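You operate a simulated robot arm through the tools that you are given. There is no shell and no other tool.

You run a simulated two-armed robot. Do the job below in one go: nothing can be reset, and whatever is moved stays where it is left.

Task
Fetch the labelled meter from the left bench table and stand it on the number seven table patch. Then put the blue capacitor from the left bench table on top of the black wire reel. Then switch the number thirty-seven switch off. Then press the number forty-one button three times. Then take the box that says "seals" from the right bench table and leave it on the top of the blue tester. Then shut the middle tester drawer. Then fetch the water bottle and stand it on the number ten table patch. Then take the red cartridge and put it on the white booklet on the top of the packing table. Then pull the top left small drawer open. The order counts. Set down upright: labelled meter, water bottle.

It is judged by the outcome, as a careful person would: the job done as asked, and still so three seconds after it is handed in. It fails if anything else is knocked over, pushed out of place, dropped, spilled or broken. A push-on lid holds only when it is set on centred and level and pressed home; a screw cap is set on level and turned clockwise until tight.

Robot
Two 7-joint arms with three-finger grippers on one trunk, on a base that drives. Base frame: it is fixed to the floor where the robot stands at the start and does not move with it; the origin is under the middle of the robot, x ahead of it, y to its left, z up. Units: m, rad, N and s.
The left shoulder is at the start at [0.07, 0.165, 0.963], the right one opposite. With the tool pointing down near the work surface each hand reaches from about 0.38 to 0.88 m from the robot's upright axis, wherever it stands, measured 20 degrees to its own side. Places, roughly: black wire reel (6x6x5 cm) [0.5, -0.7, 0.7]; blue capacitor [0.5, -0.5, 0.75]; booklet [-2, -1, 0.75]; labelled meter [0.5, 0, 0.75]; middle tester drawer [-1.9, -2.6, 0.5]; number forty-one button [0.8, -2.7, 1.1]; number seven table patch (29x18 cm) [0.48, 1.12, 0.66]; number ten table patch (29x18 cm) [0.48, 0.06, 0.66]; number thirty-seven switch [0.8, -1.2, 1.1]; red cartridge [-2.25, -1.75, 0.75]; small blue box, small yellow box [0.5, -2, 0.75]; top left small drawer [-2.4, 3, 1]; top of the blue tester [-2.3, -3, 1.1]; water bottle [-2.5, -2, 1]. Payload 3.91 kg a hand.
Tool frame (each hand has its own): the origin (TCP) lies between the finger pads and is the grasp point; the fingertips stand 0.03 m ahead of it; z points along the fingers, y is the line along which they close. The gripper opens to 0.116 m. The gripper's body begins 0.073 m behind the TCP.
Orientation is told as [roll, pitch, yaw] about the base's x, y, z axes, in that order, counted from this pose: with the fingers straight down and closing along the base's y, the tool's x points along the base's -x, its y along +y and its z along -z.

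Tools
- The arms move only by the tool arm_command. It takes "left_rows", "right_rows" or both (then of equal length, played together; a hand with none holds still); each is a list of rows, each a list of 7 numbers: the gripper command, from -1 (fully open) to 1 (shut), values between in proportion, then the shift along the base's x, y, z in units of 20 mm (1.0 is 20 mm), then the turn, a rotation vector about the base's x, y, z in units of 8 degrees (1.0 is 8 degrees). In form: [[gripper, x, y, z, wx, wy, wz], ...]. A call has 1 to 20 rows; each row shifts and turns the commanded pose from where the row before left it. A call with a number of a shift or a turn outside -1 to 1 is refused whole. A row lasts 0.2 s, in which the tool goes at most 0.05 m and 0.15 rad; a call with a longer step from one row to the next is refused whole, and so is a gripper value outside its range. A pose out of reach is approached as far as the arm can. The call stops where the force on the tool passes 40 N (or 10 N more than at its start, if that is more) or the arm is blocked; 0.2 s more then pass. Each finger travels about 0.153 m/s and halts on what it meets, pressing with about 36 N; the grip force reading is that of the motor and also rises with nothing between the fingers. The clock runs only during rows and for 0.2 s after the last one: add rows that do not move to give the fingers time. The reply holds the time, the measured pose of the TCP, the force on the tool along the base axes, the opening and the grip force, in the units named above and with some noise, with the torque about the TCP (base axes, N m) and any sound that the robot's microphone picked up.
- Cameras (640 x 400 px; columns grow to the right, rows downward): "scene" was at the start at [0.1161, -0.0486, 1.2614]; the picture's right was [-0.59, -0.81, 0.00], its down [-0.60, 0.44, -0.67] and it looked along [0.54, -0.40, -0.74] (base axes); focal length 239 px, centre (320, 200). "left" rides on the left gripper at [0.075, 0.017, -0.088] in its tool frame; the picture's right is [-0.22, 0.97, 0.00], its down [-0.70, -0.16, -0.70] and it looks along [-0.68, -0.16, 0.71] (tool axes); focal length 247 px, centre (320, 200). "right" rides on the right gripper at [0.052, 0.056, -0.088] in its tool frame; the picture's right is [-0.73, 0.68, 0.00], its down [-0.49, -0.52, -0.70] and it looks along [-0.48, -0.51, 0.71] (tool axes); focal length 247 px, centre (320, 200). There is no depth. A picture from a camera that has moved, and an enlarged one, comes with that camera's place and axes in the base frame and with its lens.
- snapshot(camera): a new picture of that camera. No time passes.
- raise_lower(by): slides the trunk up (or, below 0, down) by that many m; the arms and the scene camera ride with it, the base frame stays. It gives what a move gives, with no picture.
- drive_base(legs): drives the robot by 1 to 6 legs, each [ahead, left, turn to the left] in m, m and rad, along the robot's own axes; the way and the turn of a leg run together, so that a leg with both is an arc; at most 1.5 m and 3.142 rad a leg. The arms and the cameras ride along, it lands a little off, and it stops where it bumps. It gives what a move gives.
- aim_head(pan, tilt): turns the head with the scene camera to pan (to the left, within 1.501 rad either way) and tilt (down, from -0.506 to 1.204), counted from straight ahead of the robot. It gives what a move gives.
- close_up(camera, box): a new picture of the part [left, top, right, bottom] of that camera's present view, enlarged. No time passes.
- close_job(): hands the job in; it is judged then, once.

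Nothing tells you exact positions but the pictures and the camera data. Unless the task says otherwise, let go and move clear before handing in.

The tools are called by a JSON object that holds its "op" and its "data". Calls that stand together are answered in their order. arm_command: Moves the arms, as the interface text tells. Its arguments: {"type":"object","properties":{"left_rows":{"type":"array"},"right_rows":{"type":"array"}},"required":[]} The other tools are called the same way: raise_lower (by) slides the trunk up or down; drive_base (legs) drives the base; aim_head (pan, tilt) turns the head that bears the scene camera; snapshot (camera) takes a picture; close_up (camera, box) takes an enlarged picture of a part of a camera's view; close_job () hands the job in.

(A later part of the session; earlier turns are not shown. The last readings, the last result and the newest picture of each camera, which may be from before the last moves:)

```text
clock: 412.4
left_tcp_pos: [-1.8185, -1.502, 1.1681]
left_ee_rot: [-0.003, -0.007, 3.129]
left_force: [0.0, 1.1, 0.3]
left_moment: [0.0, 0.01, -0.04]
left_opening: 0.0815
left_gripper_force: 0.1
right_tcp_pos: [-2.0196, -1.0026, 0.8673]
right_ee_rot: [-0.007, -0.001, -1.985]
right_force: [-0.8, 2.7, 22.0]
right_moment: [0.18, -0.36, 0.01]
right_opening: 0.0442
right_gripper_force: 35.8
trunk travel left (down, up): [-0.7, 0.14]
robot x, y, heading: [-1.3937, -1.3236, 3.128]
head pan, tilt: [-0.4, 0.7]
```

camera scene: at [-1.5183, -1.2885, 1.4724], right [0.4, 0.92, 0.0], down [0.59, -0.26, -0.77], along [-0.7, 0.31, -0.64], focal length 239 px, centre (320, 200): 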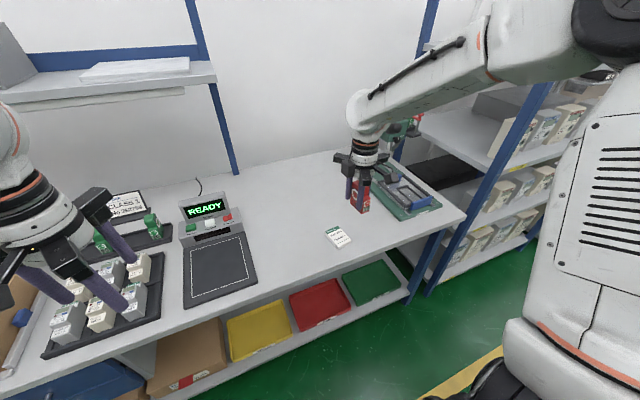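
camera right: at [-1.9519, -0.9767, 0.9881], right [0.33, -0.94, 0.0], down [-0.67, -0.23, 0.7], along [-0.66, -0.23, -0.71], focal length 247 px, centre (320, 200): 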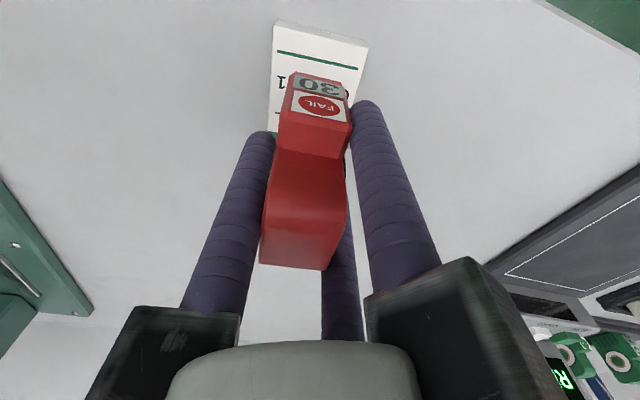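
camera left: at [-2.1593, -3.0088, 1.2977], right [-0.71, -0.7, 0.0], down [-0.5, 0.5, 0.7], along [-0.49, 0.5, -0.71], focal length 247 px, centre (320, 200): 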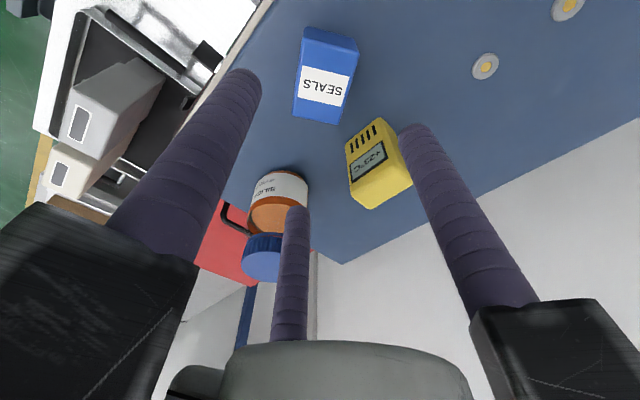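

Resting on the booklet. Easing off, releasing slowly and rising.

{"op": "arm_command", "data": {"right_rows": [[0.8, 0, 0, 0.09, 0, 0, 0], [0.3, 0, 0, 0, 0, 0, 0], [0.22, 0, 0, 0, 0, 0, 0], [0.15, 0, 0, 0, 0, 0, 0], [0.05, 0, 0, 0, 0, 0, 0], [-0.1, 0, 0, 0, 0, 0, 0], [-0.25, 0, 0, 0, 0, 0, 0], [-0.35, 0, 0, 0, 0, 0, 0], [-0.35, 0, 0, 0, 0, 0, 0]]}}

{"op": "close_up", "data": {"camera": "scene", "box": [310, 200, 370, 260]}}

{"op": "snapshot", "data": {"camera": "right"}}

```text
clock: 414.4
left_tcp_pos: [-1.8204, -1.5006, 1.1673]
left_ee_rot: [-0.003, -0.006, 3.131]
left_force: [-0.2, 0.1, -0.3]
left_moment: [-0.01, -0.02, -0.02]
left_opening: 0.0812
left_gripper_force: 0.2
right_tcp_pos: [-2.0209, -1.0024, 0.8663]
right_ee_rot: [0.001, -0.002, -1.985]
right_force: [-0.1, 0.4, -0.8]
right_moment: [0.02, 0.03, -0.02]
right_opening: 0.0785
right_gripper_force: 0.1
trunk travel left (down, up): [-0.7, 0.14]
robot x, y, heading: [-1.3927, -1.3227, 3.132]
head pan, tilt: [-0.4, 0.7]
```

```text
6.67 times, centred on (340, 230) of scene
camera zoom: at [-1.518, -1.2885, 1.4724], right [0.4, 0.92, 0.0], down [0.59, -0.26, -0.76], along [-0.7, 0.31, -0.64], focal length 1595 px, centre (187, 0)
```

zoom: 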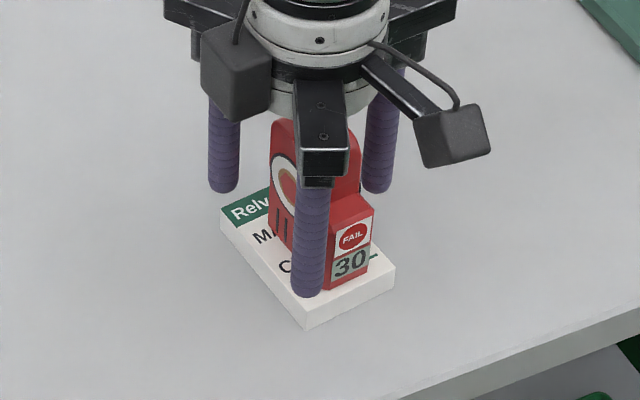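

```text
taken
camera right: at [-1.9478, -0.9763, 0.9547], right [0.33, -0.94, 0.0], down [-0.67, -0.23, 0.7], along [-0.66, -0.23, -0.71], focal length 247 px, centre (320, 200)
```

right: 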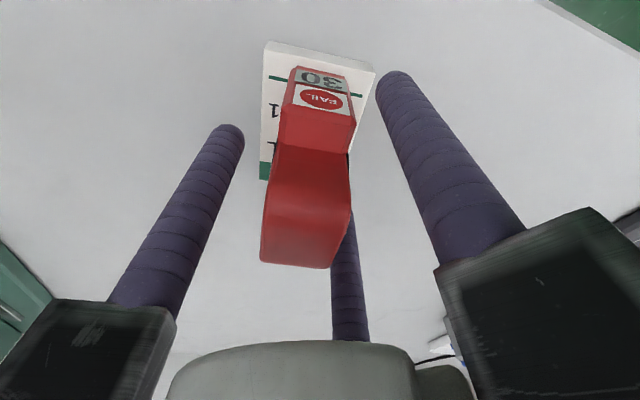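

Cartridge stands freely on the booklet. Raising the hand clear.

{"op": "arm_command", "data": {"right_rows": [[-0.35, 0, 0, 0.5, 0, 0, 0], [-0.35, 0, 0, 0.8, 0, 0, 0], [-0.35, 0, 0, 1, 0, 0, 0], [-0.35, 0, 0, 1, 0, 0, 0], [-0.35, 0, 0, 1, 0, 0, 0], [-0.35, 0, 0, 1, 0, 0, 0], [-0.35, 0, 0, 1, 0, 0, 0], [-0.35, 0, 0, 1, 0, 0, 0], [-0.35, 0.5, 0.3, 1, 0, 0, 0], [-0.35, 1, 0.3, 0.5, 0, 0, 0], [-0.35, 1, 0.3, 0, 0, 0, 0], [-0.35, 1, 0, 0, 0, 0, 0], [-0.35, 1, 0, 0, 0, 0, 0]]}}

{"op": "close_up", "data": {"camera": "scene", "box": [280, 150, 400, 270]}}

```text
clock: 417.2
left_tcp_pos: [-1.8199, -1.5006, 1.1681]
left_ee_rot: [-0.005, -0.008, 3.129]
left_force: [0.2, 0.5, -0.3]
left_moment: [-0.01, 0.0, -0.02]
left_opening: 0.0814
left_gripper_force: 0.1
right_tcp_pos: [-1.9295, -0.9845, 1.0434]
right_ee_rot: [0.0, -0.002, -1.987]
right_force: [-0.1, 0.5, 0.0]
right_moment: [0.05, 0.02, -0.02]
right_opening: 0.0782
right_gripper_force: 0.0
trunk travel left (down, up): [-0.7, 0.14]
robot x, y, heading: [-1.3914, -1.3186, 3.13]
head pan, tilt: [-0.4, 0.7]
```

```text
3.33 times, centred on (340, 210) of scene
camera zoom: at [-1.5168, -1.2886, 1.4725], right [0.4, 0.92, 0.0], down [0.59, -0.26, -0.77], along [-0.7, 0.31, -0.64], focal length 798 px, centre (253, 167)
```

zoom: 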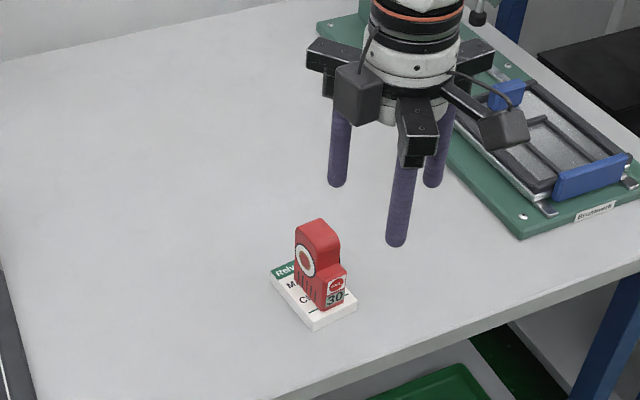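

Cartridge done. Last: the small drawer at about [-2.4, 3, 1]. I'll back off, square the right hand and drive along to y≈3, looking on the way.

{"op": "arm_command", "data": {"right_rows": [[0, 0.3, 0, 0, 0, 0, -0.95], [0, 0.3, 0, 0, 0, 0, -0.95], [0, 0.3, 0, 0, 0, 0, -0.95], [0, 0.3, 0, 0, 0, 0, -0.95], [0, 0.3, 0, 0, 0, 0, -0.95], [0, 0, 0, 0, 0, 0, -0.95], [0, 0, 0, 0, 0, 0, -0.95], [0, 0, 0, 0, 0, 0, -0.95], [0, 0, 0, 0, 0, 0, -0.77]]}}

{"op": "drive_base", "data": {"legs": [[-0.45, 0, 0.01], [0, -1.4, 0], [0, -1.0, 0]]}}

{"op": "aim_head", "data": {"pan": -0.6, "tilt": 0.3}}

{"op": "snapshot", "data": {"camera": "scene"}}

```text
clock: 419.2
left_tcp_pos: [-1.821, -1.5008, 1.1662]
left_ee_rot: [-0.004, -0.006, 3.129]
left_force: [0.3, 0.8, -0.1]
left_moment: [0.0, -0.02, -0.04]
left_opening: 0.0812
left_gripper_force: 0.2
right_tcp_pos: [-1.9013, -0.9857, 1.0425]
right_ee_rot: [-0.001, -0.003, 3.125]
right_force: [0.4, 0.3, 0.7]
right_moment: [0.01, -0.02, -0.03]
right_opening: 0.0581
right_gripper_force: 0.1
trunk travel left (down, up): [-0.7, 0.14]
robot x, y, heading: [-1.392, -1.3237, 3.131]
head pan, tilt: [-0.4, 0.7]
```

```text
clock: 433.3
left_tcp_pos: [-1.3667, 0.896, 1.1679]
left_ee_rot: [-0.003, -0.008, -3.138]
left_force: [0.4, 0.8, 0.2]
left_moment: [-0.04, 0.02, 0.03]
left_opening: 0.081
left_gripper_force: 0.0
right_tcp_pos: [-1.4548, 1.4103, 1.0412]
right_ee_rot: [0.002, -0.002, -3.14]
right_force: [0.3, 0.4, 0.6]
right_moment: [0.03, -0.01, -0.03]
right_opening: 0.058
right_gripper_force: 0.1
trunk travel left (down, up): [-0.7, 0.14]
robot x, y, heading: [-0.9393, 1.0796, -3.139]
head pan, tilt: [-0.4, 0.7]
```

```text
clock: 434.1
left_tcp_pos: [-1.3661, 0.8952, 1.1674]
left_ee_rot: [-0.003, -0.009, -3.138]
left_force: [-0.1, 0.0, 0.0]
left_moment: [0.03, -0.01, 0.03]
left_opening: 0.0811
left_gripper_force: 0.1
right_tcp_pos: [-1.4542, 1.4103, 1.0414]
right_ee_rot: [0.001, 0.0, -3.141]
right_force: [0.2, -0.2, -0.1]
right_moment: [0.03, -0.01, 0.01]
right_opening: 0.058
right_gripper_force: 0.1
trunk travel left (down, up): [-0.7, 0.14]
robot x, y, heading: [-0.942, 1.08, -3.137]
head pan, tilt: [-0.6, 0.3]
```

```text
taken
camera scene: at [-1.0656, 1.1323, 1.5084], right [0.56, 0.83, 0.0], down [0.25, -0.17, -0.95], along [-0.79, 0.54, -0.3], focal length 239 px, centre (320, 200)
```

scene: 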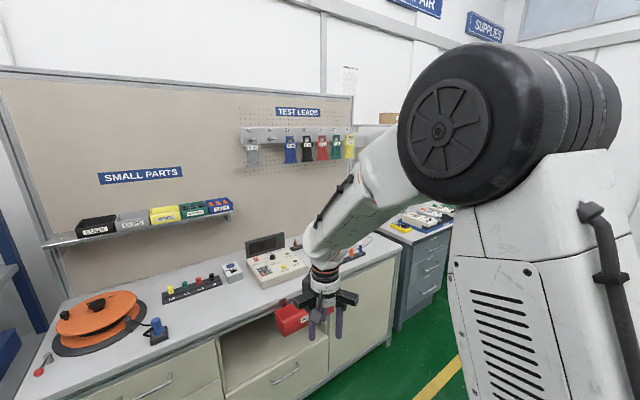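

{"op": "drive_base", "data": {"legs": [[0, -1.4, 0]]}}

{"op": "aim_head", "data": {"pan": 0.0, "tilt": 0.35}}

{"op": "snapshot", "data": {"camera": "scene"}}

{"op": "aim_head", "data": {"pan": -0.6, "tilt": 0.3}}

{"op": "snapshot", "data": {"camera": "scene"}}

```text
clock: 441.1
left_tcp_pos: [-1.37, 2.2932, 1.1668]
left_ee_rot: [-0.005, -0.007, 3.14]
left_force: [-0.2, 0.5, 0.6]
left_moment: [-0.01, 0.0, -0.01]
left_opening: 0.0811
left_gripper_force: 0.0
right_tcp_pos: [-1.4555, 2.8093, 1.0422]
right_ee_rot: [0.0, -0.002, 3.137]
right_force: [0.1, 0.0, 0.4]
right_moment: [0.02, 0.0, 0.03]
right_opening: 0.058
right_gripper_force: 0.0
trunk travel left (down, up): [-0.7, 0.14]
robot x, y, heading: [-0.9425, 2.4786, -3.142]
head pan, tilt: [-0.6, 0.3]
```

```text
clock: 442.1
left_tcp_pos: [-1.3688, 2.2934, 1.167]
left_ee_rot: [-0.004, -0.007, 3.143]
left_force: [0.2, 0.0, -0.5]
left_moment: [-0.02, -0.04, -0.02]
left_opening: 0.0813
left_gripper_force: 0.0
right_tcp_pos: [-1.4544, 2.8095, 1.0434]
right_ee_rot: [0.0, -0.002, 3.139]
right_force: [-0.2, 0.1, -0.3]
right_moment: [0.01, -0.01, 0.02]
right_opening: 0.0579
right_gripper_force: 0.0
trunk travel left (down, up): [-0.7, 0.14]
robot x, y, heading: [-0.9443, 2.4758, -3.137]
head pan, tilt: [0.0, 0.351]
```

```text
taken
camera scene: at [-1.0839, 2.4764, 1.5038], right [0.0, 1.0, 0.0], down [0.34, 0.0, -0.94], along [-0.94, 0.0, -0.34], focal length 239 px, centre (320, 200)
```

scene: 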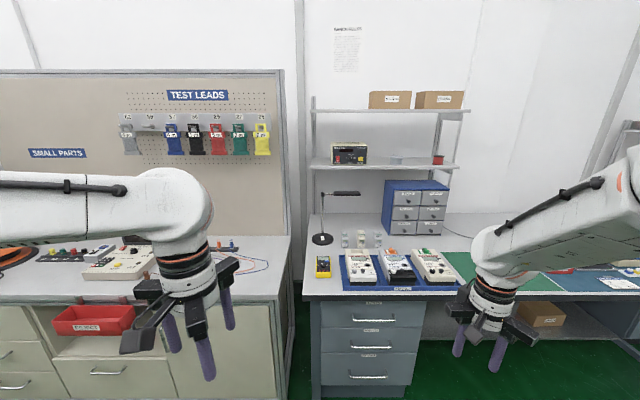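

```text
clock: 443.1
left_tcp_pos: [-1.3694, 2.2938, 1.1676]
left_ee_rot: [-0.005, -0.008, 3.141]
left_force: [0.2, -0.6, 0.0]
left_moment: [0.0, 0.01, 0.02]
left_opening: 0.0811
left_gripper_force: 0.0
right_tcp_pos: [-1.4559, 2.809, 1.0427]
right_ee_rot: [-0.001, -0.002, 3.14]
right_force: [-0.3, 0.4, 0.1]
right_moment: [0.0, -0.01, -0.01]
right_opening: 0.0579
right_gripper_force: 0.1
trunk travel left (down, up): [-0.7, 0.14]
robot x, y, heading: [-0.9439, 2.4798, -3.142]
head pan, tilt: [-0.6, 0.3]
```

```text
taken
camera scene: at [-1.0679, 2.5291, 1.5085], right [0.56, 0.83, 0.0], down [0.24, -0.17, -0.96], along [-0.79, 0.54, -0.3], focal length 239 px, centre (320, 200)
```

scene: 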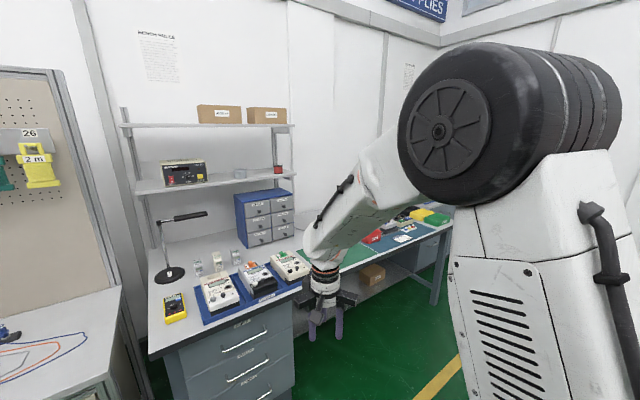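

{"op": "aim_head", "data": {"pan": -0.15, "tilt": 0.35}}

{"op": "close_up", "data": {"camera": "scene", "box": [320, 150, 480, 280]}}

{"op": "close_up", "data": {"camera": "scene", "box": [330, 170, 420, 240]}}

```text
clock: 444.0
left_tcp_pos: [-1.3699, 2.2927, 1.1678]
left_ee_rot: [-0.005, -0.007, 3.142]
left_force: [0.5, 0.1, 0.1]
left_moment: [-0.02, 0.0, 0.0]
left_opening: 0.0813
left_gripper_force: 0.0
right_tcp_pos: [-1.4549, 2.8086, 1.0427]
right_ee_rot: [0.0, -0.001, 3.139]
right_force: [-0.5, 0.2, 0.0]
right_moment: [0.02, -0.01, -0.03]
right_opening: 0.0578
right_gripper_force: 0.0
trunk travel left (down, up): [-0.7, 0.14]
robot x, y, heading: [-0.9447, 2.4753, -3.139]
head pan, tilt: [-0.15, 0.351]
```

```text
3.08 times, centred on (400, 215) of scene
camera zoom: at [-1.0828, 2.4905, 1.5038], right [0.15, 0.99, 0.0], down [0.34, -0.05, -0.94], along [-0.93, 0.14, -0.34], focal length 736 px, centre (74, 154)
```

zoom: 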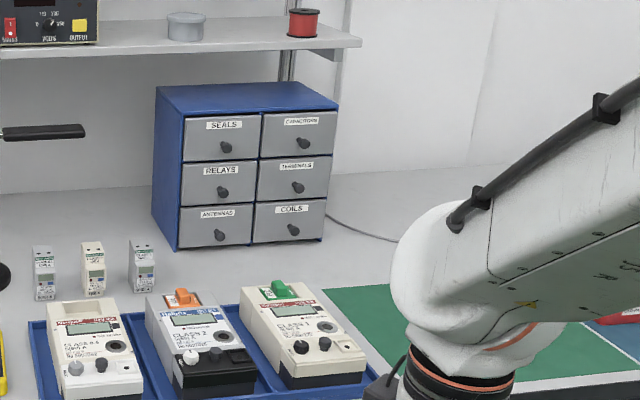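

```text
5.71 times, centred on (375, 205) of scene
camera zoom: at [-1.0828, 2.4905, 1.5038], right [0.15, 0.99, 0.0], down [0.34, -0.05, -0.94], along [-0.93, 0.14, -0.34], focal length 1367 px, centre (6, 171)
```

zoom: 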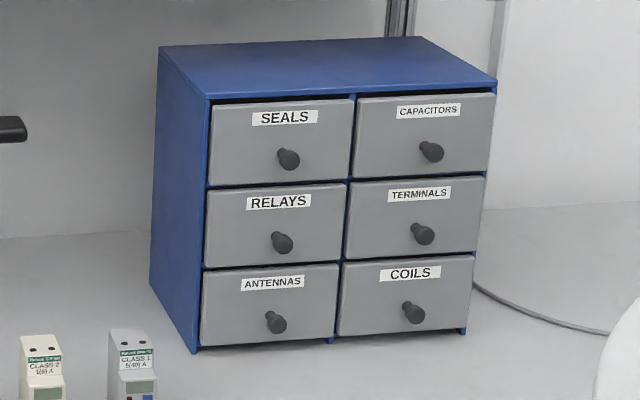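

The small cabinet has the top-left drawer labelled SEALS, with a black knob at about [-2.355, 2.973, 1.03]. I'll lower the trunk a bit and put the right hand in its forward-pointing pose while still away from the bench.

{"op": "raise_lower", "data": {"by": -0.1}}

{"op": "arm_command", "data": {"right_rows": [[0, -0.8, 0.5, 0.4, 0, 0, 0], [0, -0.8, 0.5, 0.4, 0, 0.3, 0], [0, -0.8, 0.5, 0.4, 0, 0.5, 0], [0, -0.8, 0.5, 0.4, 0, 0.7, 0], [0, -0.8, 0.5, 0.4, 0, 0.9, 0], [0, -0.8, 0.5, 0.4, 0, 0.9, 0], [0, -0.8, 0.5, 0.4, 0, 0.9, 0], [0, -0.8, 0.5, 0.2, 0, 0.9, 0], [0, -0.8, 0.5, 0.2, 0, 0.9, 0], [0, -0.8, 0.5, 0.2, 0, 0.9, 0], [0, -0.6, 0, 0, 0, 0.9, 0], [0, -0.5, 0, 0, 0, 0.9, 0], [0, -0.5, 0, 0, 0, 0.9, 0], [0, 0, 0, 0, 0, 0.9, 0], [0, 0, 0, 0, 0, 0.65, 0], [0, 0, 0, 0, 0, 0, 0]]}}

{"op": "aim_head", "data": {"pan": -0.3, "tilt": 0.4}}

{"op": "snapshot", "data": {"camera": "scene"}}

```text
clock: 445.3
left_tcp_pos: [-1.367, 2.2936, 1.0672]
left_ee_rot: [-0.003, -0.006, 3.141]
left_force: [-0.2, 0.4, 0.8]
left_moment: [0.01, -0.06, 0.01]
left_opening: 0.0814
left_gripper_force: 0.2
right_tcp_pos: [-1.4561, 2.8093, 0.9415]
right_ee_rot: [0.0, -0.001, 3.138]
right_force: [0.0, 0.6, -0.2]
right_moment: [0.02, 0.04, -0.01]
right_opening: 0.058
right_gripper_force: 0.0
trunk travel left (down, up): [-0.6, 0.24]
robot x, y, heading: [-0.9399, 2.4778, -3.145]
head pan, tilt: [-0.15, 0.351]
```

```text
clock: 448.7
left_tcp_pos: [-1.3689, 2.2936, 1.0676]
left_ee_rot: [-0.004, -0.008, 3.142]
left_force: [0.0, 0.1, -0.3]
left_moment: [0.03, 0.06, 0.0]
left_opening: 0.0813
left_gripper_force: 0.1
right_tcp_pos: [-1.6463, 2.9095, 1.0105]
right_ee_rot: [0.118, -1.558, 3.023]
right_force: [0.4, 0.1, -0.2]
right_moment: [0.01, 0.0, 0.0]
right_opening: 0.0583
right_gripper_force: 0.2
trunk travel left (down, up): [-0.6, 0.24]
robot x, y, heading: [-0.9437, 2.4788, -3.141]
head pan, tilt: [-0.15, 0.351]
```

```text
clock: 449.4
left_tcp_pos: [-1.369, 2.2943, 1.0673]
left_ee_rot: [-0.003, -0.007, 3.142]
left_force: [0.3, -0.3, -0.5]
left_moment: [-0.02, 0.02, 0.02]
left_opening: 0.0816
left_gripper_force: 0.0
right_tcp_pos: [-1.648, 2.909, 1.0103]
right_ee_rot: [0.109, -1.557, 3.036]
right_force: [0.6, -0.2, -0.4]
right_moment: [0.01, -0.01, 0.0]
right_opening: 0.0583
right_gripper_force: 0.1
trunk travel left (down, up): [-0.6, 0.24]
robot x, y, heading: [-0.94, 2.4793, -3.143]
head pan, tilt: [-0.3, 0.4]
```

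```text
taken
camera scene: at [-1.0794, 2.5039, 1.3993], right [0.29, 0.96, 0.0], down [0.37, -0.11, -0.92], along [-0.88, 0.27, -0.39], focal length 239 px, centre (320, 200)
```

scene: 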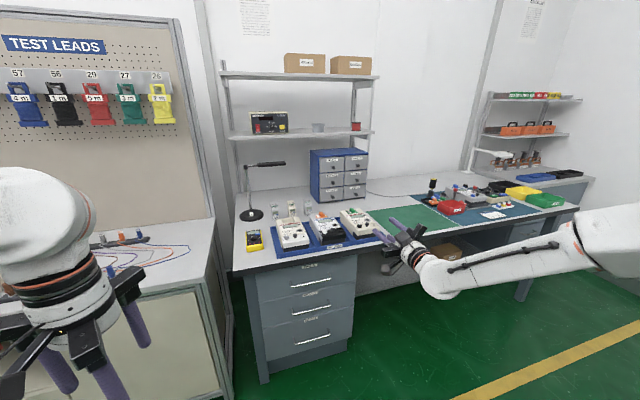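

{"op": "close_up", "data": {"camera": "scene", "box": [300, 140, 390, 210]}}

{"op": "snapshot", "data": {"camera": "right"}}

```text
5.71 times, centred on (345, 175) of scene
camera zoom: at [-1.0794, 2.5039, 1.3993], right [0.29, 0.96, 0.0], down [0.37, -0.11, -0.92], along [-0.88, 0.27, -0.39], focal length 1367 px, centre (177, 343)
```

zoom: 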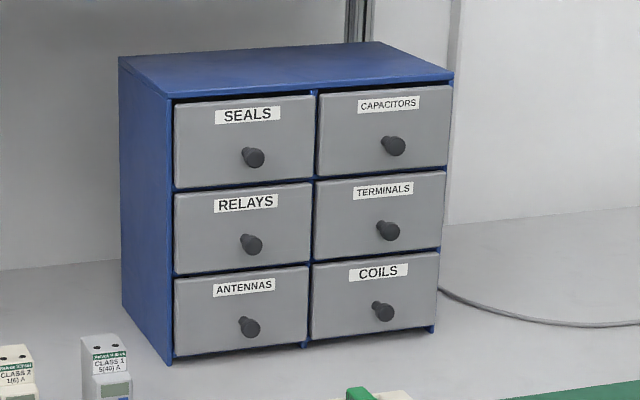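

```text
taken
camera right: at [-1.5578, 2.8535, 0.9594], right [-0.01, -0.68, 0.73], down [0.69, 0.52, 0.49], along [-0.72, 0.51, 0.47], focal length 247 px, centre (320, 200)
```

right: 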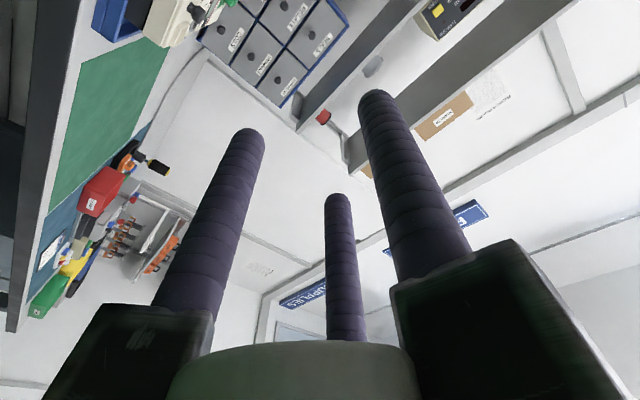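

{"op": "arm_command", "data": {"right_rows": [[0, 0, 0, 0.8, 0, 0, 0], [0, 0, 0, 0.8, 0, 0, 0], [0, 0, 0, 0, 0, 0, 0]]}}

{"op": "drive_base", "data": {"legs": [[0.48, -0.06, 0]]}}

{"op": "snapshot", "data": {"camera": "right"}}

{"op": "aim_head", "data": {"pan": -0.35, "tilt": 0.4}}

{"op": "snapshot", "data": {"camera": "scene"}}

```text
clock: 450.2
left_tcp_pos: [-1.3698, 2.2946, 1.067]
left_ee_rot: [-0.003, -0.007, 3.141]
left_force: [-0.3, 0.8, 0.4]
left_moment: [0.0, 0.01, -0.02]
left_opening: 0.081
left_gripper_force: 0.1
right_tcp_pos: [-1.6474, 2.909, 1.0422]
right_ee_rot: [0.132, -1.557, 3.012]
right_force: [0.1, 1.2, -0.1]
right_moment: [-0.01, 0.03, 0.02]
right_opening: 0.0581
right_gripper_force: 0.2
trunk travel left (down, up): [-0.6, 0.24]
robot x, y, heading: [-0.9421, 2.4783, -3.145]
head pan, tilt: [-0.3, 0.4]
```

```text
clock: 453.1
left_tcp_pos: [-1.8448, 2.3548, 1.0672]
left_ee_rot: [-0.003, -0.007, 3.141]
left_force: [-1.6, 0.6, 0.8]
left_moment: [-0.01, -0.03, -0.02]
left_opening: 0.0812
left_gripper_force: 0.1
right_tcp_pos: [-2.1236, 2.9712, 1.0421]
right_ee_rot: [0.102, -1.556, 3.039]
right_force: [0.0, -0.1, -0.5]
right_moment: [0.04, 0.01, -0.02]
right_opening: 0.058
right_gripper_force: 0.0
trunk travel left (down, up): [-0.6, 0.24]
robot x, y, heading: [-1.4185, 2.5411, 3.138]
head pan, tilt: [-0.3, 0.4]
```

```text
taken
camera right: at [-2.0332, 2.9148, 0.9912], right [-0.01, -0.68, 0.73], down [0.69, 0.52, 0.5], along [-0.72, 0.51, 0.47], focal length 247 px, centre (320, 200)
```

right: 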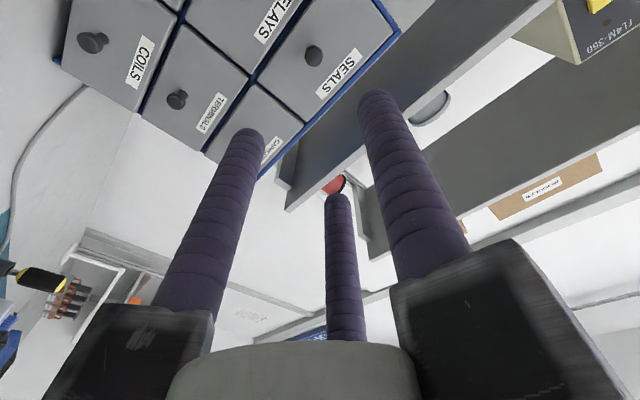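

```text
clock: 453.7
left_tcp_pos: [-1.8453, 2.3549, 1.0673]
left_ee_rot: [-0.001, -0.006, 3.138]
left_force: [0.5, -0.5, 0.3]
left_moment: [0.0, -0.01, 0.0]
left_opening: 0.0811
left_gripper_force: 0.2
right_tcp_pos: [-2.1226, 2.9714, 1.042]
right_ee_rot: [0.099, -1.556, 3.041]
right_force: [1.8, -0.1, -0.3]
right_moment: [0.05, -0.03, -0.02]
right_opening: 0.0581
right_gripper_force: 0.1
trunk travel left (down, up): [-0.6, 0.24]
robot x, y, heading: [-1.4208, 2.5358, 3.136]
head pan, tilt: [-0.351, 0.4]
```

```text
taken
camera scene: at [-1.5541, 2.5692, 1.3992], right [0.34, 0.94, 0.0], down [0.37, -0.13, -0.92], along [-0.86, 0.32, -0.39], focal length 239 px, centre (320, 200)
```

scene: 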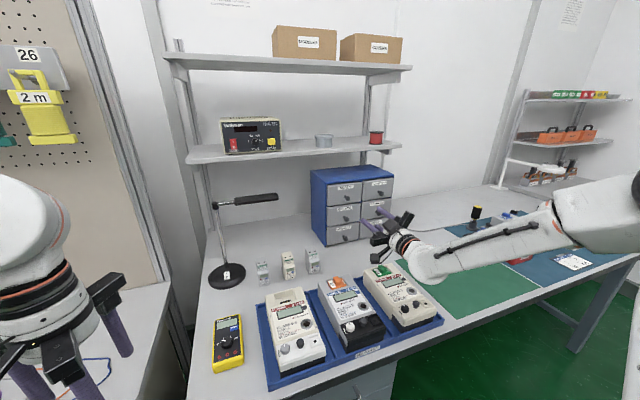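

{"op": "arm_command", "data": {"right_rows": [[0, -0.8, 0.17, -0.22, 0, 0, 0], [0, -0.8, 0.17, -0.22, 0, 0, 0], [0, -0.8, 0, 0, 0, 0, 0], [0, -0.8, 0, 0, 0, 0, 0], [0, -0.8, 0, 0, 0, 0, 0], [0, -0.8, 0, 0, 0, 0, 0], [0, -0.8, 0, 0, 0, 0, 0], [0, -0.8, 0, 0, 0, 0, 0], [0, -0.8, 0, 0, 0, 0, 0], [0, 0, 0, 0, 0, 0, 0]]}}

{"op": "snapshot", "data": {"camera": "right"}}

{"op": "close_up", "data": {"camera": "scene", "box": [290, 150, 430, 260]}}

```text
clock: 455.9
left_tcp_pos: [-1.8458, 2.3559, 1.0672]
left_ee_rot: [-0.003, -0.007, 3.139]
left_force: [0.1, 1.1, 0.0]
left_moment: [0.01, 0.02, -0.01]
left_opening: 0.081
left_gripper_force: 0.1
right_tcp_pos: [-2.2654, 2.9768, 1.034]
right_ee_rot: [0.123, -1.559, 3.015]
right_force: [0.0, 0.3, 0.5]
right_moment: [-0.03, -0.02, -0.01]
right_opening: 0.0579
right_gripper_force: 0.2
trunk travel left (down, up): [-0.6, 0.24]
robot x, y, heading: [-1.4156, 2.5379, 3.133]
head pan, tilt: [-0.351, 0.4]
```

```text
taken
camera right: at [-2.1768, 2.9215, 0.9827], right [-0.01, -0.68, 0.73], down [0.69, 0.52, 0.49], along [-0.72, 0.51, 0.47], focal length 247 px, centre (320, 200)
```

right: 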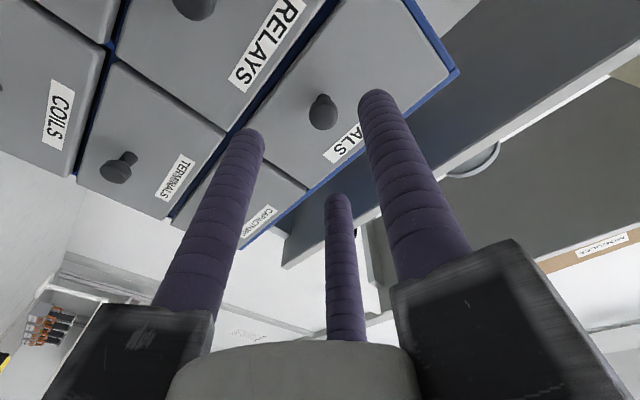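

```text
3.64 times, centred on (360, 205) of scene
camera zoom: at [-1.5532, 2.5693, 1.3993], right [0.34, 0.94, 0.0], down [0.37, -0.13, -0.92], along [-0.86, 0.32, -0.39], focal length 870 px, centre (174, 182)
```

zoom: 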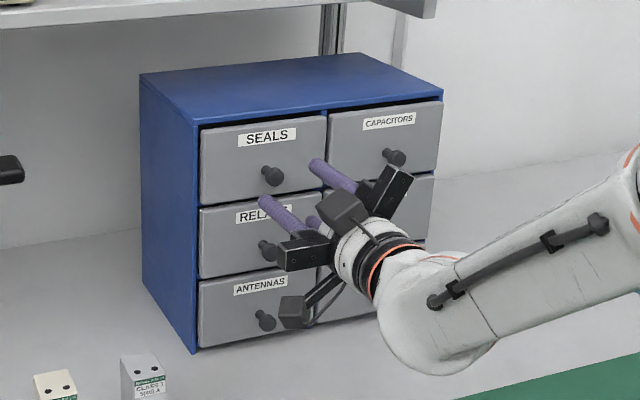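

{"op": "arm_command", "data": {"right_rows": [[0, -0.6, 0.05, 0.1, 0, 0, 0], [0, -0.6, 0, 0, 0, 0, 0], [0, -0.6, 0, 0, 0, 0, 0], [0, -0.6, 0, 0, 0, 0, 0], [0, -0.6, 0, 0, 0, 0, 0], [0, 0, 0, 0, 0, 0, 0]]}}

{"op": "snapshot", "data": {"camera": "right"}}

{"op": "close_up", "data": {"camera": "scene", "box": [310, 160, 400, 230]}}

```text
clock: 457.3
left_tcp_pos: [-1.8449, 2.3552, 1.0676]
left_ee_rot: [-0.002, -0.006, 3.138]
left_force: [0.5, 0.1, 0.8]
left_moment: [-0.01, 0.02, 0.02]
left_opening: 0.0812
left_gripper_force: 0.1
right_tcp_pos: [-2.3261, 2.9793, 1.0368]
right_ee_rot: [0.121, -1.559, 3.019]
right_force: [-0.5, -1.1, 0.1]
right_moment: [-0.01, 0.01, -0.04]
right_opening: 0.0579
right_gripper_force: 0.0
trunk travel left (down, up): [-0.6, 0.24]
robot x, y, heading: [-1.4162, 2.539, 3.139]
head pan, tilt: [-0.351, 0.4]
```

```text
taken
camera right: at [-2.2368, 2.9229, 0.9846], right [-0.01, -0.68, 0.73], down [0.69, 0.52, 0.49], along [-0.72, 0.51, 0.47], focal length 247 px, centre (320, 200)
```

right: 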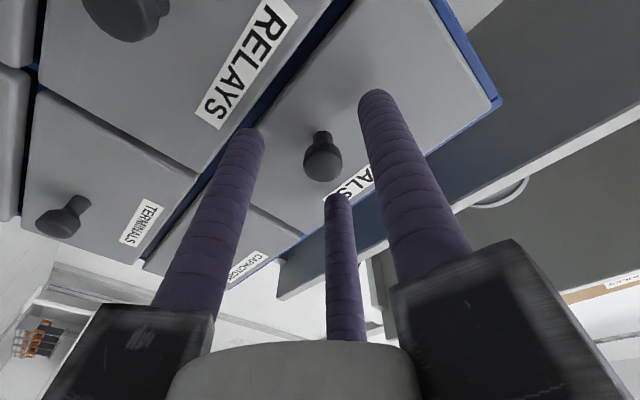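

```text
5.71 times, centred on (355, 195) of scene
camera zoom: at [-1.5534, 2.5691, 1.3993], right [0.34, 0.94, 0.0], down [0.37, -0.13, -0.92], along [-0.86, 0.32, -0.39], focal length 1367 px, centre (120, 229)
```

zoom: 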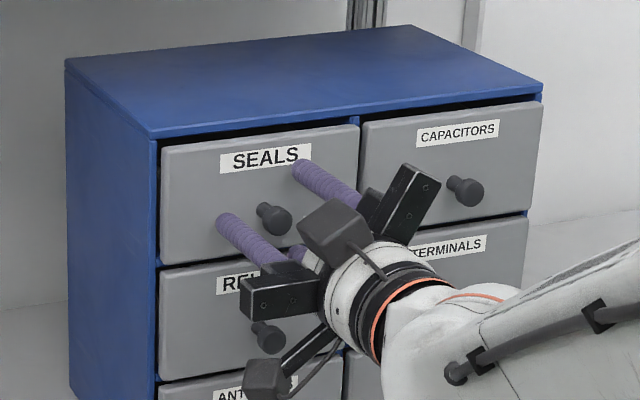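

{"op": "arm_command", "data": {"right_rows": [[0, -0.35, 0, 0.05, 0, 0, 0], [0, -0.3, 0, 0.05, 0, 0, 0], [0, 0, 0, 0, 0, 0, 0]]}}

{"op": "snapshot", "data": {"camera": "right"}}

```text
clock: 458.3
left_tcp_pos: [-1.8411, 2.3548, 1.0678]
left_ee_rot: [-0.004, -0.01, 3.138]
left_force: [0.5, -1.3, -0.1]
left_moment: [0.0, -0.01, -0.05]
left_opening: 0.0811
left_gripper_force: 0.0
right_tcp_pos: [-2.3327, 2.9782, 1.0372]
right_ee_rot: [0.032, -1.553, 3.108]
right_force: [22.8, -4.1, -1.0]
right_moment: [-0.1, 0.7, -0.28]
right_opening: 0.0563
right_gripper_force: 0.1
trunk travel left (down, up): [-0.6, 0.24]
robot x, y, heading: [-1.4169, 2.5425, 3.137]
head pan, tilt: [-0.351, 0.4]
stopped in row 3 (right hand): the force on the tool passed its limit at 41 N (the readings are from after the stop); the commanded pose is now the measured one
```

```text
taken
camera right: at [-2.2441, 2.9231, 0.9861], right [-0.01, -0.68, 0.73], down [0.69, 0.52, 0.5], along [-0.72, 0.51, 0.46], focal length 247 px, centre (320, 200)
```

right: 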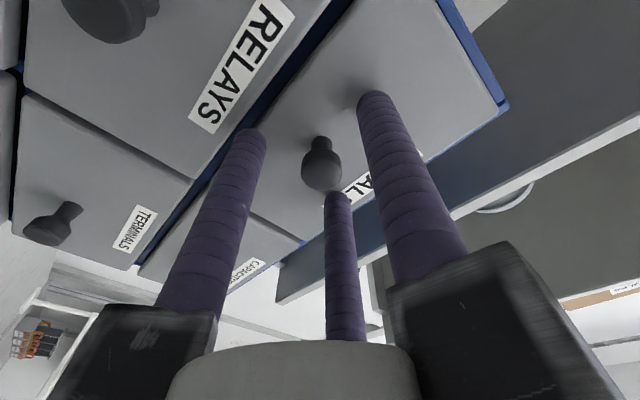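

The fingertips met the drawer face. Backing off 4 mm and closing on the knob.

{"op": "arm_command", "data": {"right_rows": [[0, 0.22, 0, 0, 0, 0, 0], [0, 0, 0, 0, 0, 0, 0]]}}

{"op": "arm_command", "data": {"right_rows": [[0.2, 0, 0, 0, 0, 0, 0], [0.4, 0, 0, 0, 0, 0, 0], [0.6, 0, 0, 0, 0, 0, 0], [0.9, 0, 0, 0, 0, 0, 0], [1, 0, 0, 0, 0, 0, 0]]}}

{"op": "snapshot", "data": {"camera": "right"}}

{"op": "close_up", "data": {"camera": "scene", "box": [290, 150, 430, 260]}}

```text
clock: 458.9
left_tcp_pos: [-1.8439, 2.3559, 1.0666]
left_ee_rot: [-0.003, -0.006, 3.138]
left_force: [0.2, -0.5, 0.0]
left_moment: [0.02, -0.01, 0.01]
left_opening: 0.081
left_gripper_force: 0.1
right_tcp_pos: [-2.3334, 2.9794, 1.0357]
right_ee_rot: [0.042, -1.553, 3.096]
right_force: [4.1, -1.0, 1.8]
right_moment: [0.1, 0.25, -0.05]
right_opening: 0.0581
right_gripper_force: 0.4
trunk travel left (down, up): [-0.6, 0.24]
robot x, y, heading: [-1.4175, 2.5389, 3.14]
head pan, tilt: [-0.351, 0.4]
```

```text
clock: 460.1
left_tcp_pos: [-1.8442, 2.3541, 1.0677]
left_ee_rot: [-0.004, -0.007, 3.139]
left_force: [-0.1, -0.5, 0.3]
left_moment: [0.0, -0.02, 0.01]
left_opening: 0.0812
left_gripper_force: 0.0
right_tcp_pos: [-2.3334, 2.9771, 1.0359]
right_ee_rot: [-0.015, -1.552, -3.126]
right_force: [2.1, -8.9, -0.8]
right_moment: [-0.18, 0.59, 0.74]
right_opening: 0.0191
right_gripper_force: 44.8
trunk travel left (down, up): [-0.6, 0.24]
robot x, y, heading: [-1.4142, 2.5437, 3.135]
head pan, tilt: [-0.351, 0.4]
```

```text
taken
camera right: at [-2.2438, 2.9206, 0.9848], right [-0.01, -0.68, 0.73], down [0.69, 0.52, 0.5], along [-0.72, 0.51, 0.46], focal length 247 px, centre (320, 200)
```

right: 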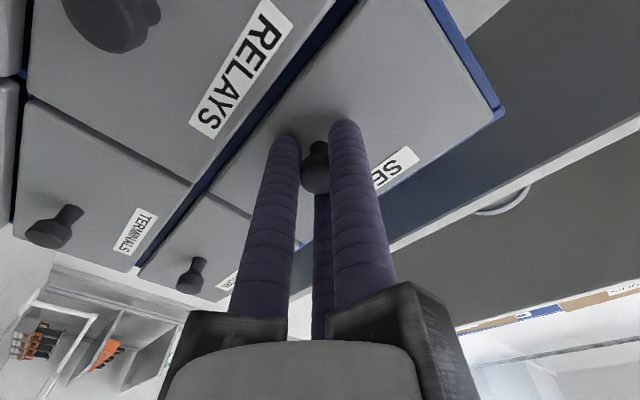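

```text
3.64 times, centred on (360, 205) of scene
camera zoom: at [-1.5527, 2.5673, 1.3993], right [0.35, 0.94, 0.0], down [0.37, -0.13, -0.92], along [-0.86, 0.32, -0.39], focal length 870 px, centre (174, 182)
```

zoom: 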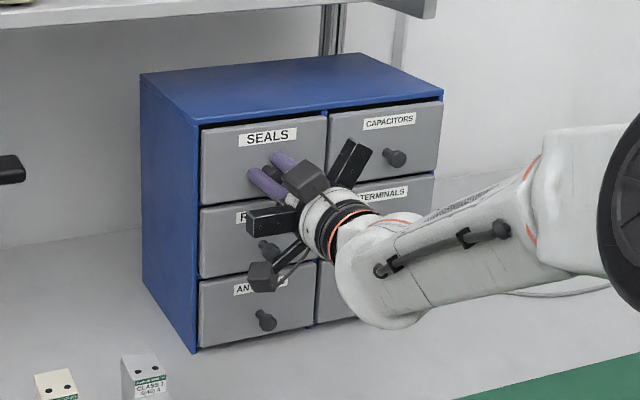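

Knob gripped. Pulling the drawer out slowly.

{"op": "arm_command", "data": {"right_rows": [[1, 0.3, 0, 0, 0, 0, 0], [1, 0.4, 0, 0, 0, 0, 0], [1, 0.4, 0, 0, 0, 0, 0], [1, 0.4, 0, 0, 0, 0, 0], [1, 0, 0, 0, 0, 0, 0]]}}

{"op": "close_up", "data": {"camera": "scene", "box": [290, 150, 430, 260]}}

```text
clock: 461.3
left_tcp_pos: [-1.8446, 2.3525, 1.0669]
left_ee_rot: [-0.005, -0.007, 3.14]
left_force: [-0.8, 0.7, 0.5]
left_moment: [0.0, -0.01, 0.02]
left_opening: 0.081
left_gripper_force: 0.1
right_tcp_pos: [-2.3028, 2.9757, 1.0357]
right_ee_rot: [-0.095, -1.554, -3.049]
right_force: [0.3, -16.5, 2.0]
right_moment: [-0.17, 0.37, 0.55]
right_opening: 0.0194
right_gripper_force: 45.4
trunk travel left (down, up): [-0.6, 0.24]
robot x, y, heading: [-1.4171, 2.5354, 3.145]
head pan, tilt: [-0.351, 0.4]
```

```text
3.64 times, centred on (360, 205) of scene
camera zoom: at [-1.5527, 2.5662, 1.3994], right [0.35, 0.94, 0.0], down [0.37, -0.13, -0.92], along [-0.86, 0.32, -0.39], focal length 870 px, centre (174, 182)
```

zoom: 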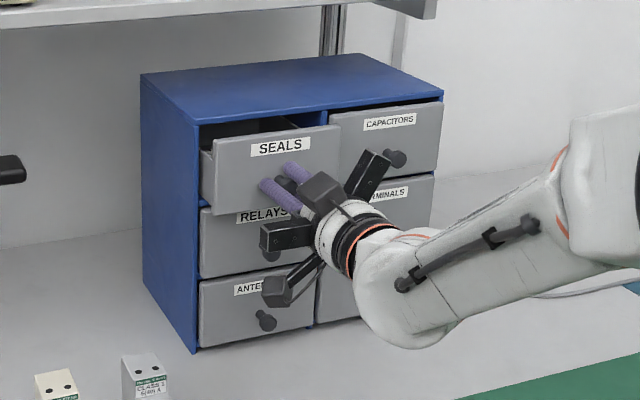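

{"op": "arm_command", "data": {"right_rows": [[1, 0.3, -0.1, 0, 0, 0, 0], [1, 0.4, -0.07, 0, 0, 0, 0], [1, 0.4, -0.04, 0, 0, 0, 0], [1, 0.4, -0.04, 0, 0, 0, 0], [1, 0, 0, 0, 0, 0, 0]]}}

{"op": "arm_command", "data": {"right_rows": [[1, 0.4, -0.05, 0, 0, 0, 0], [1, 0.4, -0.05, 0, 0, 0, 0], [1, 0.4, -0.05, 0, 0, 0, 0], [1, 0, 0, 0, 0, 0, 0]]}}

{"op": "close_up", "data": {"camera": "scene", "box": [290, 150, 430, 260]}}

```text
clock: 462.5
left_tcp_pos: [-1.8432, 2.3564, 1.0678]
left_ee_rot: [-0.003, -0.006, 3.137]
left_force: [0.8, -0.3, -0.7]
left_moment: [0.01, -0.01, 0.0]
left_opening: 0.0811
left_gripper_force: 0.0
right_tcp_pos: [-2.2734, 2.9771, 1.0351]
right_ee_rot: [0.084, -1.554, 3.053]
right_force: [1.3, 0.5, 4.5]
right_moment: [-0.03, 0.38, -0.02]
right_opening: 0.0193
right_gripper_force: 45.1
trunk travel left (down, up): [-0.6, 0.24]
robot x, y, heading: [-1.4174, 2.5432, 3.142]
head pan, tilt: [-0.351, 0.4]
```

```text
clock: 463.5
left_tcp_pos: [-1.8438, 2.3588, 1.0681]
left_ee_rot: [-0.001, -0.009, 3.139]
left_force: [0.6, 0.7, 0.4]
left_moment: [-0.04, 0.02, -0.02]
left_opening: 0.0812
left_gripper_force: 0.0
right_tcp_pos: [-2.2469, 2.9757, 1.0356]
right_ee_rot: [0.201, -1.555, 2.934]
right_force: [-0.1, 18.0, 8.7]
right_moment: [0.06, 0.25, -0.24]
right_opening: 0.019
right_gripper_force: 44.5
trunk travel left (down, up): [-0.6, 0.24]
robot x, y, heading: [-1.4196, 2.5393, 3.14]
head pan, tilt: [-0.351, 0.4]
```

```text
3.64 times, centred on (360, 205) of scene
camera zoom: at [-1.5514, 2.5718, 1.3994], right [0.35, 0.94, 0.0], down [0.36, -0.14, -0.92], along [-0.86, 0.32, -0.39], focal length 870 px, centre (174, 182)
```

zoom: 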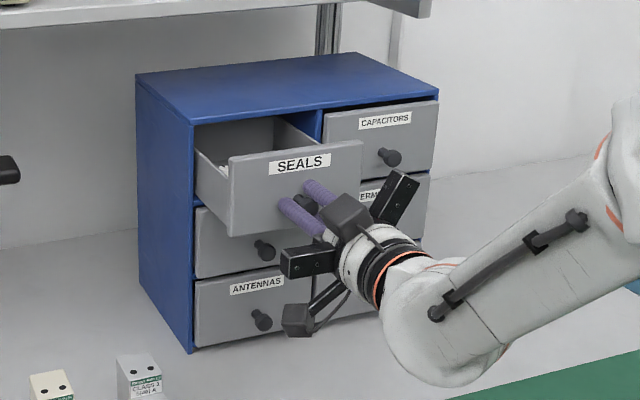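

{"op": "arm_command", "data": {"right_rows": [[1, 0.2, 0.15, -0.03, 0, 0, 0], [1, 0.3, 0.05, 0, 0, 0, 0], [1, 0.3, 0, 0, 0, 0, 0], [1, 0, 0, 0, 0, 0, 0]]}}

{"op": "arm_command", "data": {"right_rows": [[1, 0.3, 0, 0, 0, 0, 0], [1, 0.3, 0, 0, 0, 0, 0], [1, 0, 0, 0, 0, 0, 0]]}}

{"op": "close_up", "data": {"camera": "scene", "box": [290, 150, 430, 260]}}

```text
clock: 464.5
left_tcp_pos: [-1.8445, 2.3564, 1.0676]
left_ee_rot: [-0.001, -0.008, 3.136]
left_force: [0.0, -0.9, -0.5]
left_moment: [0.02, 0.0, 0.03]
left_opening: 0.0811
left_gripper_force: 0.0
right_tcp_pos: [-2.232, 2.9763, 1.0354]
right_ee_rot: [0.097, -1.556, 3.042]
right_force: [-0.4, 10.6, 11.5]
right_moment: [-0.16, 0.93, 0.1]
right_opening: 0.0192
right_gripper_force: 44.6
trunk travel left (down, up): [-0.6, 0.24]
robot x, y, heading: [-1.4194, 2.5412, 3.137]
head pan, tilt: [-0.351, 0.4]
```

```text
clock: 465.3
left_tcp_pos: [-1.8433, 2.3551, 1.0683]
left_ee_rot: [-0.003, -0.009, 3.139]
left_force: [0.0, 0.0, 0.2]
left_moment: [0.02, -0.02, -0.02]
left_opening: 0.0814
left_gripper_force: 0.0
right_tcp_pos: [-2.2204, 2.976, 1.0349]
right_ee_rot: [0.1, -1.555, 3.042]
right_force: [0.5, 10.8, 13.2]
right_moment: [-0.02, 0.66, 0.21]
right_opening: 0.0194
right_gripper_force: 44.8
trunk travel left (down, up): [-0.6, 0.24]
robot x, y, heading: [-1.416, 2.5411, 3.136]
head pan, tilt: [-0.351, 0.4]
```

```text
3.64 times, centred on (360, 205) of scene
camera zoom: at [-1.5508, 2.57, 1.3995], right [0.35, 0.94, 0.0], down [0.36, -0.14, -0.92], along [-0.86, 0.32, -0.39], focal length 870 px, centre (174, 182)
```

zoom: 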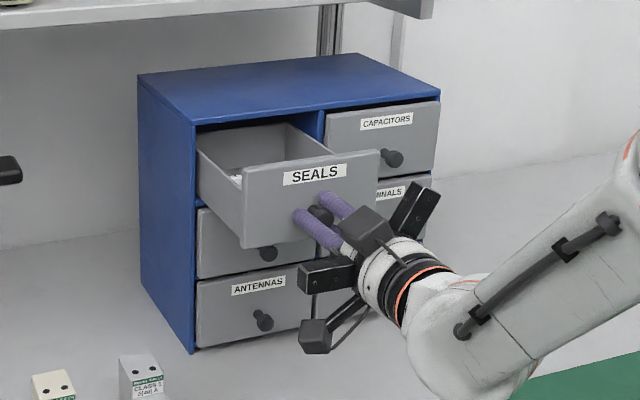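

{"op": "arm_command", "data": {"right_rows": [[1, 0.3, 0.08, 0.08, 0, 0, 0], [1, 0.3, 0, 0, 0, 0, 0], [1, 0.3, 0, 0, 0, 0, 0], [1, 0.3, 0, 0, 0, 0, 0], [1, 0, 0, 0, 0, 0, 0]]}}

{"op": "close_up", "data": {"camera": "scene", "box": [290, 150, 430, 260]}}

```text
clock: 466.5
left_tcp_pos: [-1.8443, 2.3552, 1.0669]
left_ee_rot: [-0.003, -0.006, 3.139]
left_force: [-0.6, 0.2, 0.3]
left_moment: [-0.01, 0.0, 0.03]
left_opening: 0.0811
left_gripper_force: 0.0
right_tcp_pos: [-2.1969, 2.9762, 1.035]
right_ee_rot: [0.01, -1.551, 3.129]
right_force: [0.1, -1.0, 4.9]
right_moment: [-0.14, 0.63, 0.33]
right_opening: 0.0191
right_gripper_force: 45.1
trunk travel left (down, up): [-0.6, 0.24]
robot x, y, heading: [-1.4217, 2.5409, 3.135]
head pan, tilt: [-0.351, 0.4]
```

```text
3.64 times, centred on (360, 205) of scene
camera zoom: at [-1.5522, 2.5687, 1.3993], right [0.35, 0.94, 0.0], down [0.36, -0.13, -0.92], along [-0.86, 0.32, -0.39], focal length 870 px, centre (174, 182)
```

zoom: 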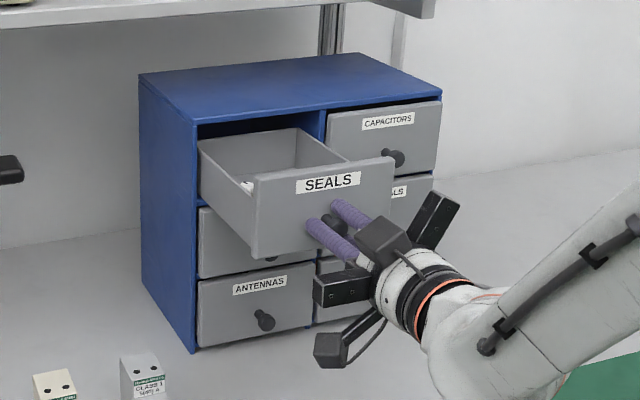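

{"op": "close_up", "data": {"camera": "scene", "box": [320, 175, 400, 230]}}

```text
7.27 times, centred on (360, 202) of scene
camera zoom: at [-1.5522, 2.5687, 1.3993], right [0.35, 0.94, 0.0], down [0.36, -0.13, -0.92], along [-0.86, 0.32, -0.39], focal length 1740 px, centre (29, 182)
```

zoom: 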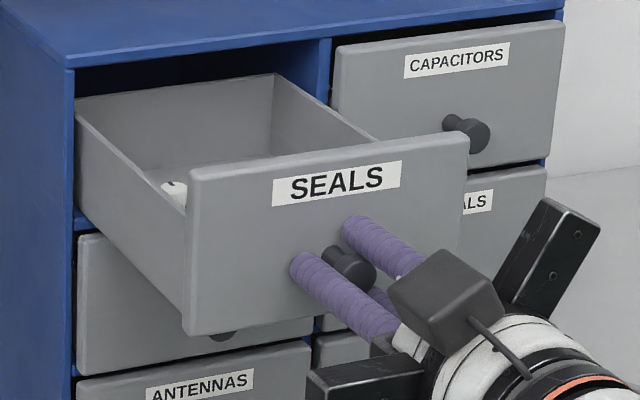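

The drawer is nearly fully out; I'll ease it back about 2 cm so it stays safely seated, then let go of the knob.

{"op": "arm_command", "data": {"right_rows": [[1, -0.3, 0, 0, 0, 0, 0], [1, -0.3, 0, 0, 0, 0, 0], [1, -0.3, 0, 0, 0, 0, 0], [1, 0, 0, 0, 0, 0, 0]]}}

{"op": "arm_command", "data": {"right_rows": [[0.6, 0, 0, 0, 0, 0, 0], [0.4, 0, 0, 0, 0, 0, 0], [0.2, 0, 0, 0, 0, 0, 0], [0, 0, 0, 0, 0, 0, 0], [-0.2, 0, 0, 0, 0, 0, 0], [-0.2, 0, 0, 0, 0, 0, 0]]}}

{"op": "close_up", "data": {"camera": "scene", "box": [320, 175, 400, 230]}}

{"op": "snapshot", "data": {"camera": "right"}}

```text
clock: 467.5
left_tcp_pos: [-1.8449, 2.3549, 1.0669]
left_ee_rot: [-0.006, -0.006, 3.138]
left_force: [-0.6, 1.0, -0.5]
left_moment: [0.02, 0.0, 0.0]
left_opening: 0.0814
left_gripper_force: 0.0
right_tcp_pos: [-2.2159, 2.977, 1.0352]
right_ee_rot: [0.015, -1.551, 3.124]
right_force: [0.6, -6.7, 0.0]
right_moment: [-0.07, 0.38, 0.33]
right_opening: 0.0192
right_gripper_force: 45.9
trunk travel left (down, up): [-0.6, 0.24]
robot x, y, heading: [-1.4213, 2.5374, 3.142]
head pan, tilt: [-0.351, 0.4]
```

```text
clock: 468.9
left_tcp_pos: [-1.8447, 2.3559, 1.067]
left_ee_rot: [-0.002, -0.006, 3.138]
left_force: [0.8, -0.7, 0.9]
left_moment: [0.0, 0.02, 0.01]
left_opening: 0.0813
left_gripper_force: 0.0
right_tcp_pos: [-2.2143, 2.9774, 1.0347]
right_ee_rot: [0.055, -1.554, 3.084]
right_force: [0.3, 0.0, -0.6]
right_moment: [-0.01, 0.0, 0.01]
right_opening: 0.0695
right_gripper_force: 0.0
trunk travel left (down, up): [-0.6, 0.24]
robot x, y, heading: [-1.4189, 2.5374, 3.141]
head pan, tilt: [-0.351, 0.4]
```

```text
7.27 times, centred on (360, 202) of scene
camera zoom: at [-1.553, 2.5692, 1.3992], right [0.35, 0.94, 0.0], down [0.37, -0.13, -0.92], along [-0.86, 0.32, -0.39], focal length 1740 px, centre (29, 182)
```

zoom: 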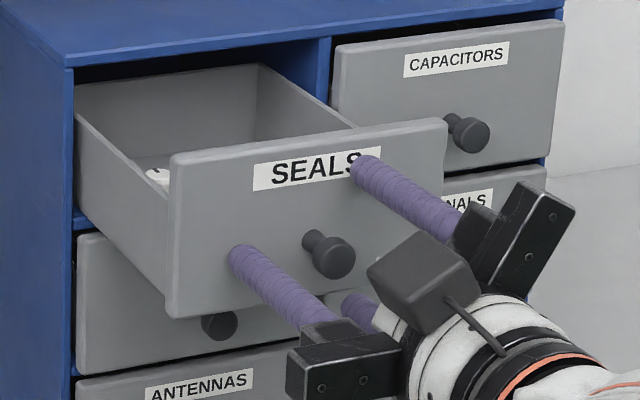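

```text
taken
camera right: at [-2.1255, 2.9217, 0.9848], right [-0.02, -0.68, 0.73], down [0.69, 0.52, 0.5], along [-0.72, 0.51, 0.46], focal length 247 px, centre (320, 200)
```

right: 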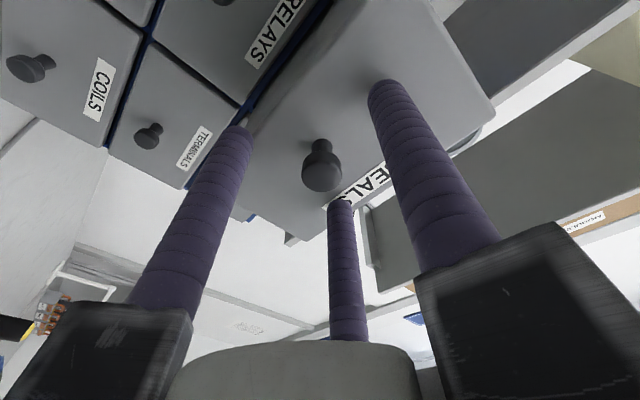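

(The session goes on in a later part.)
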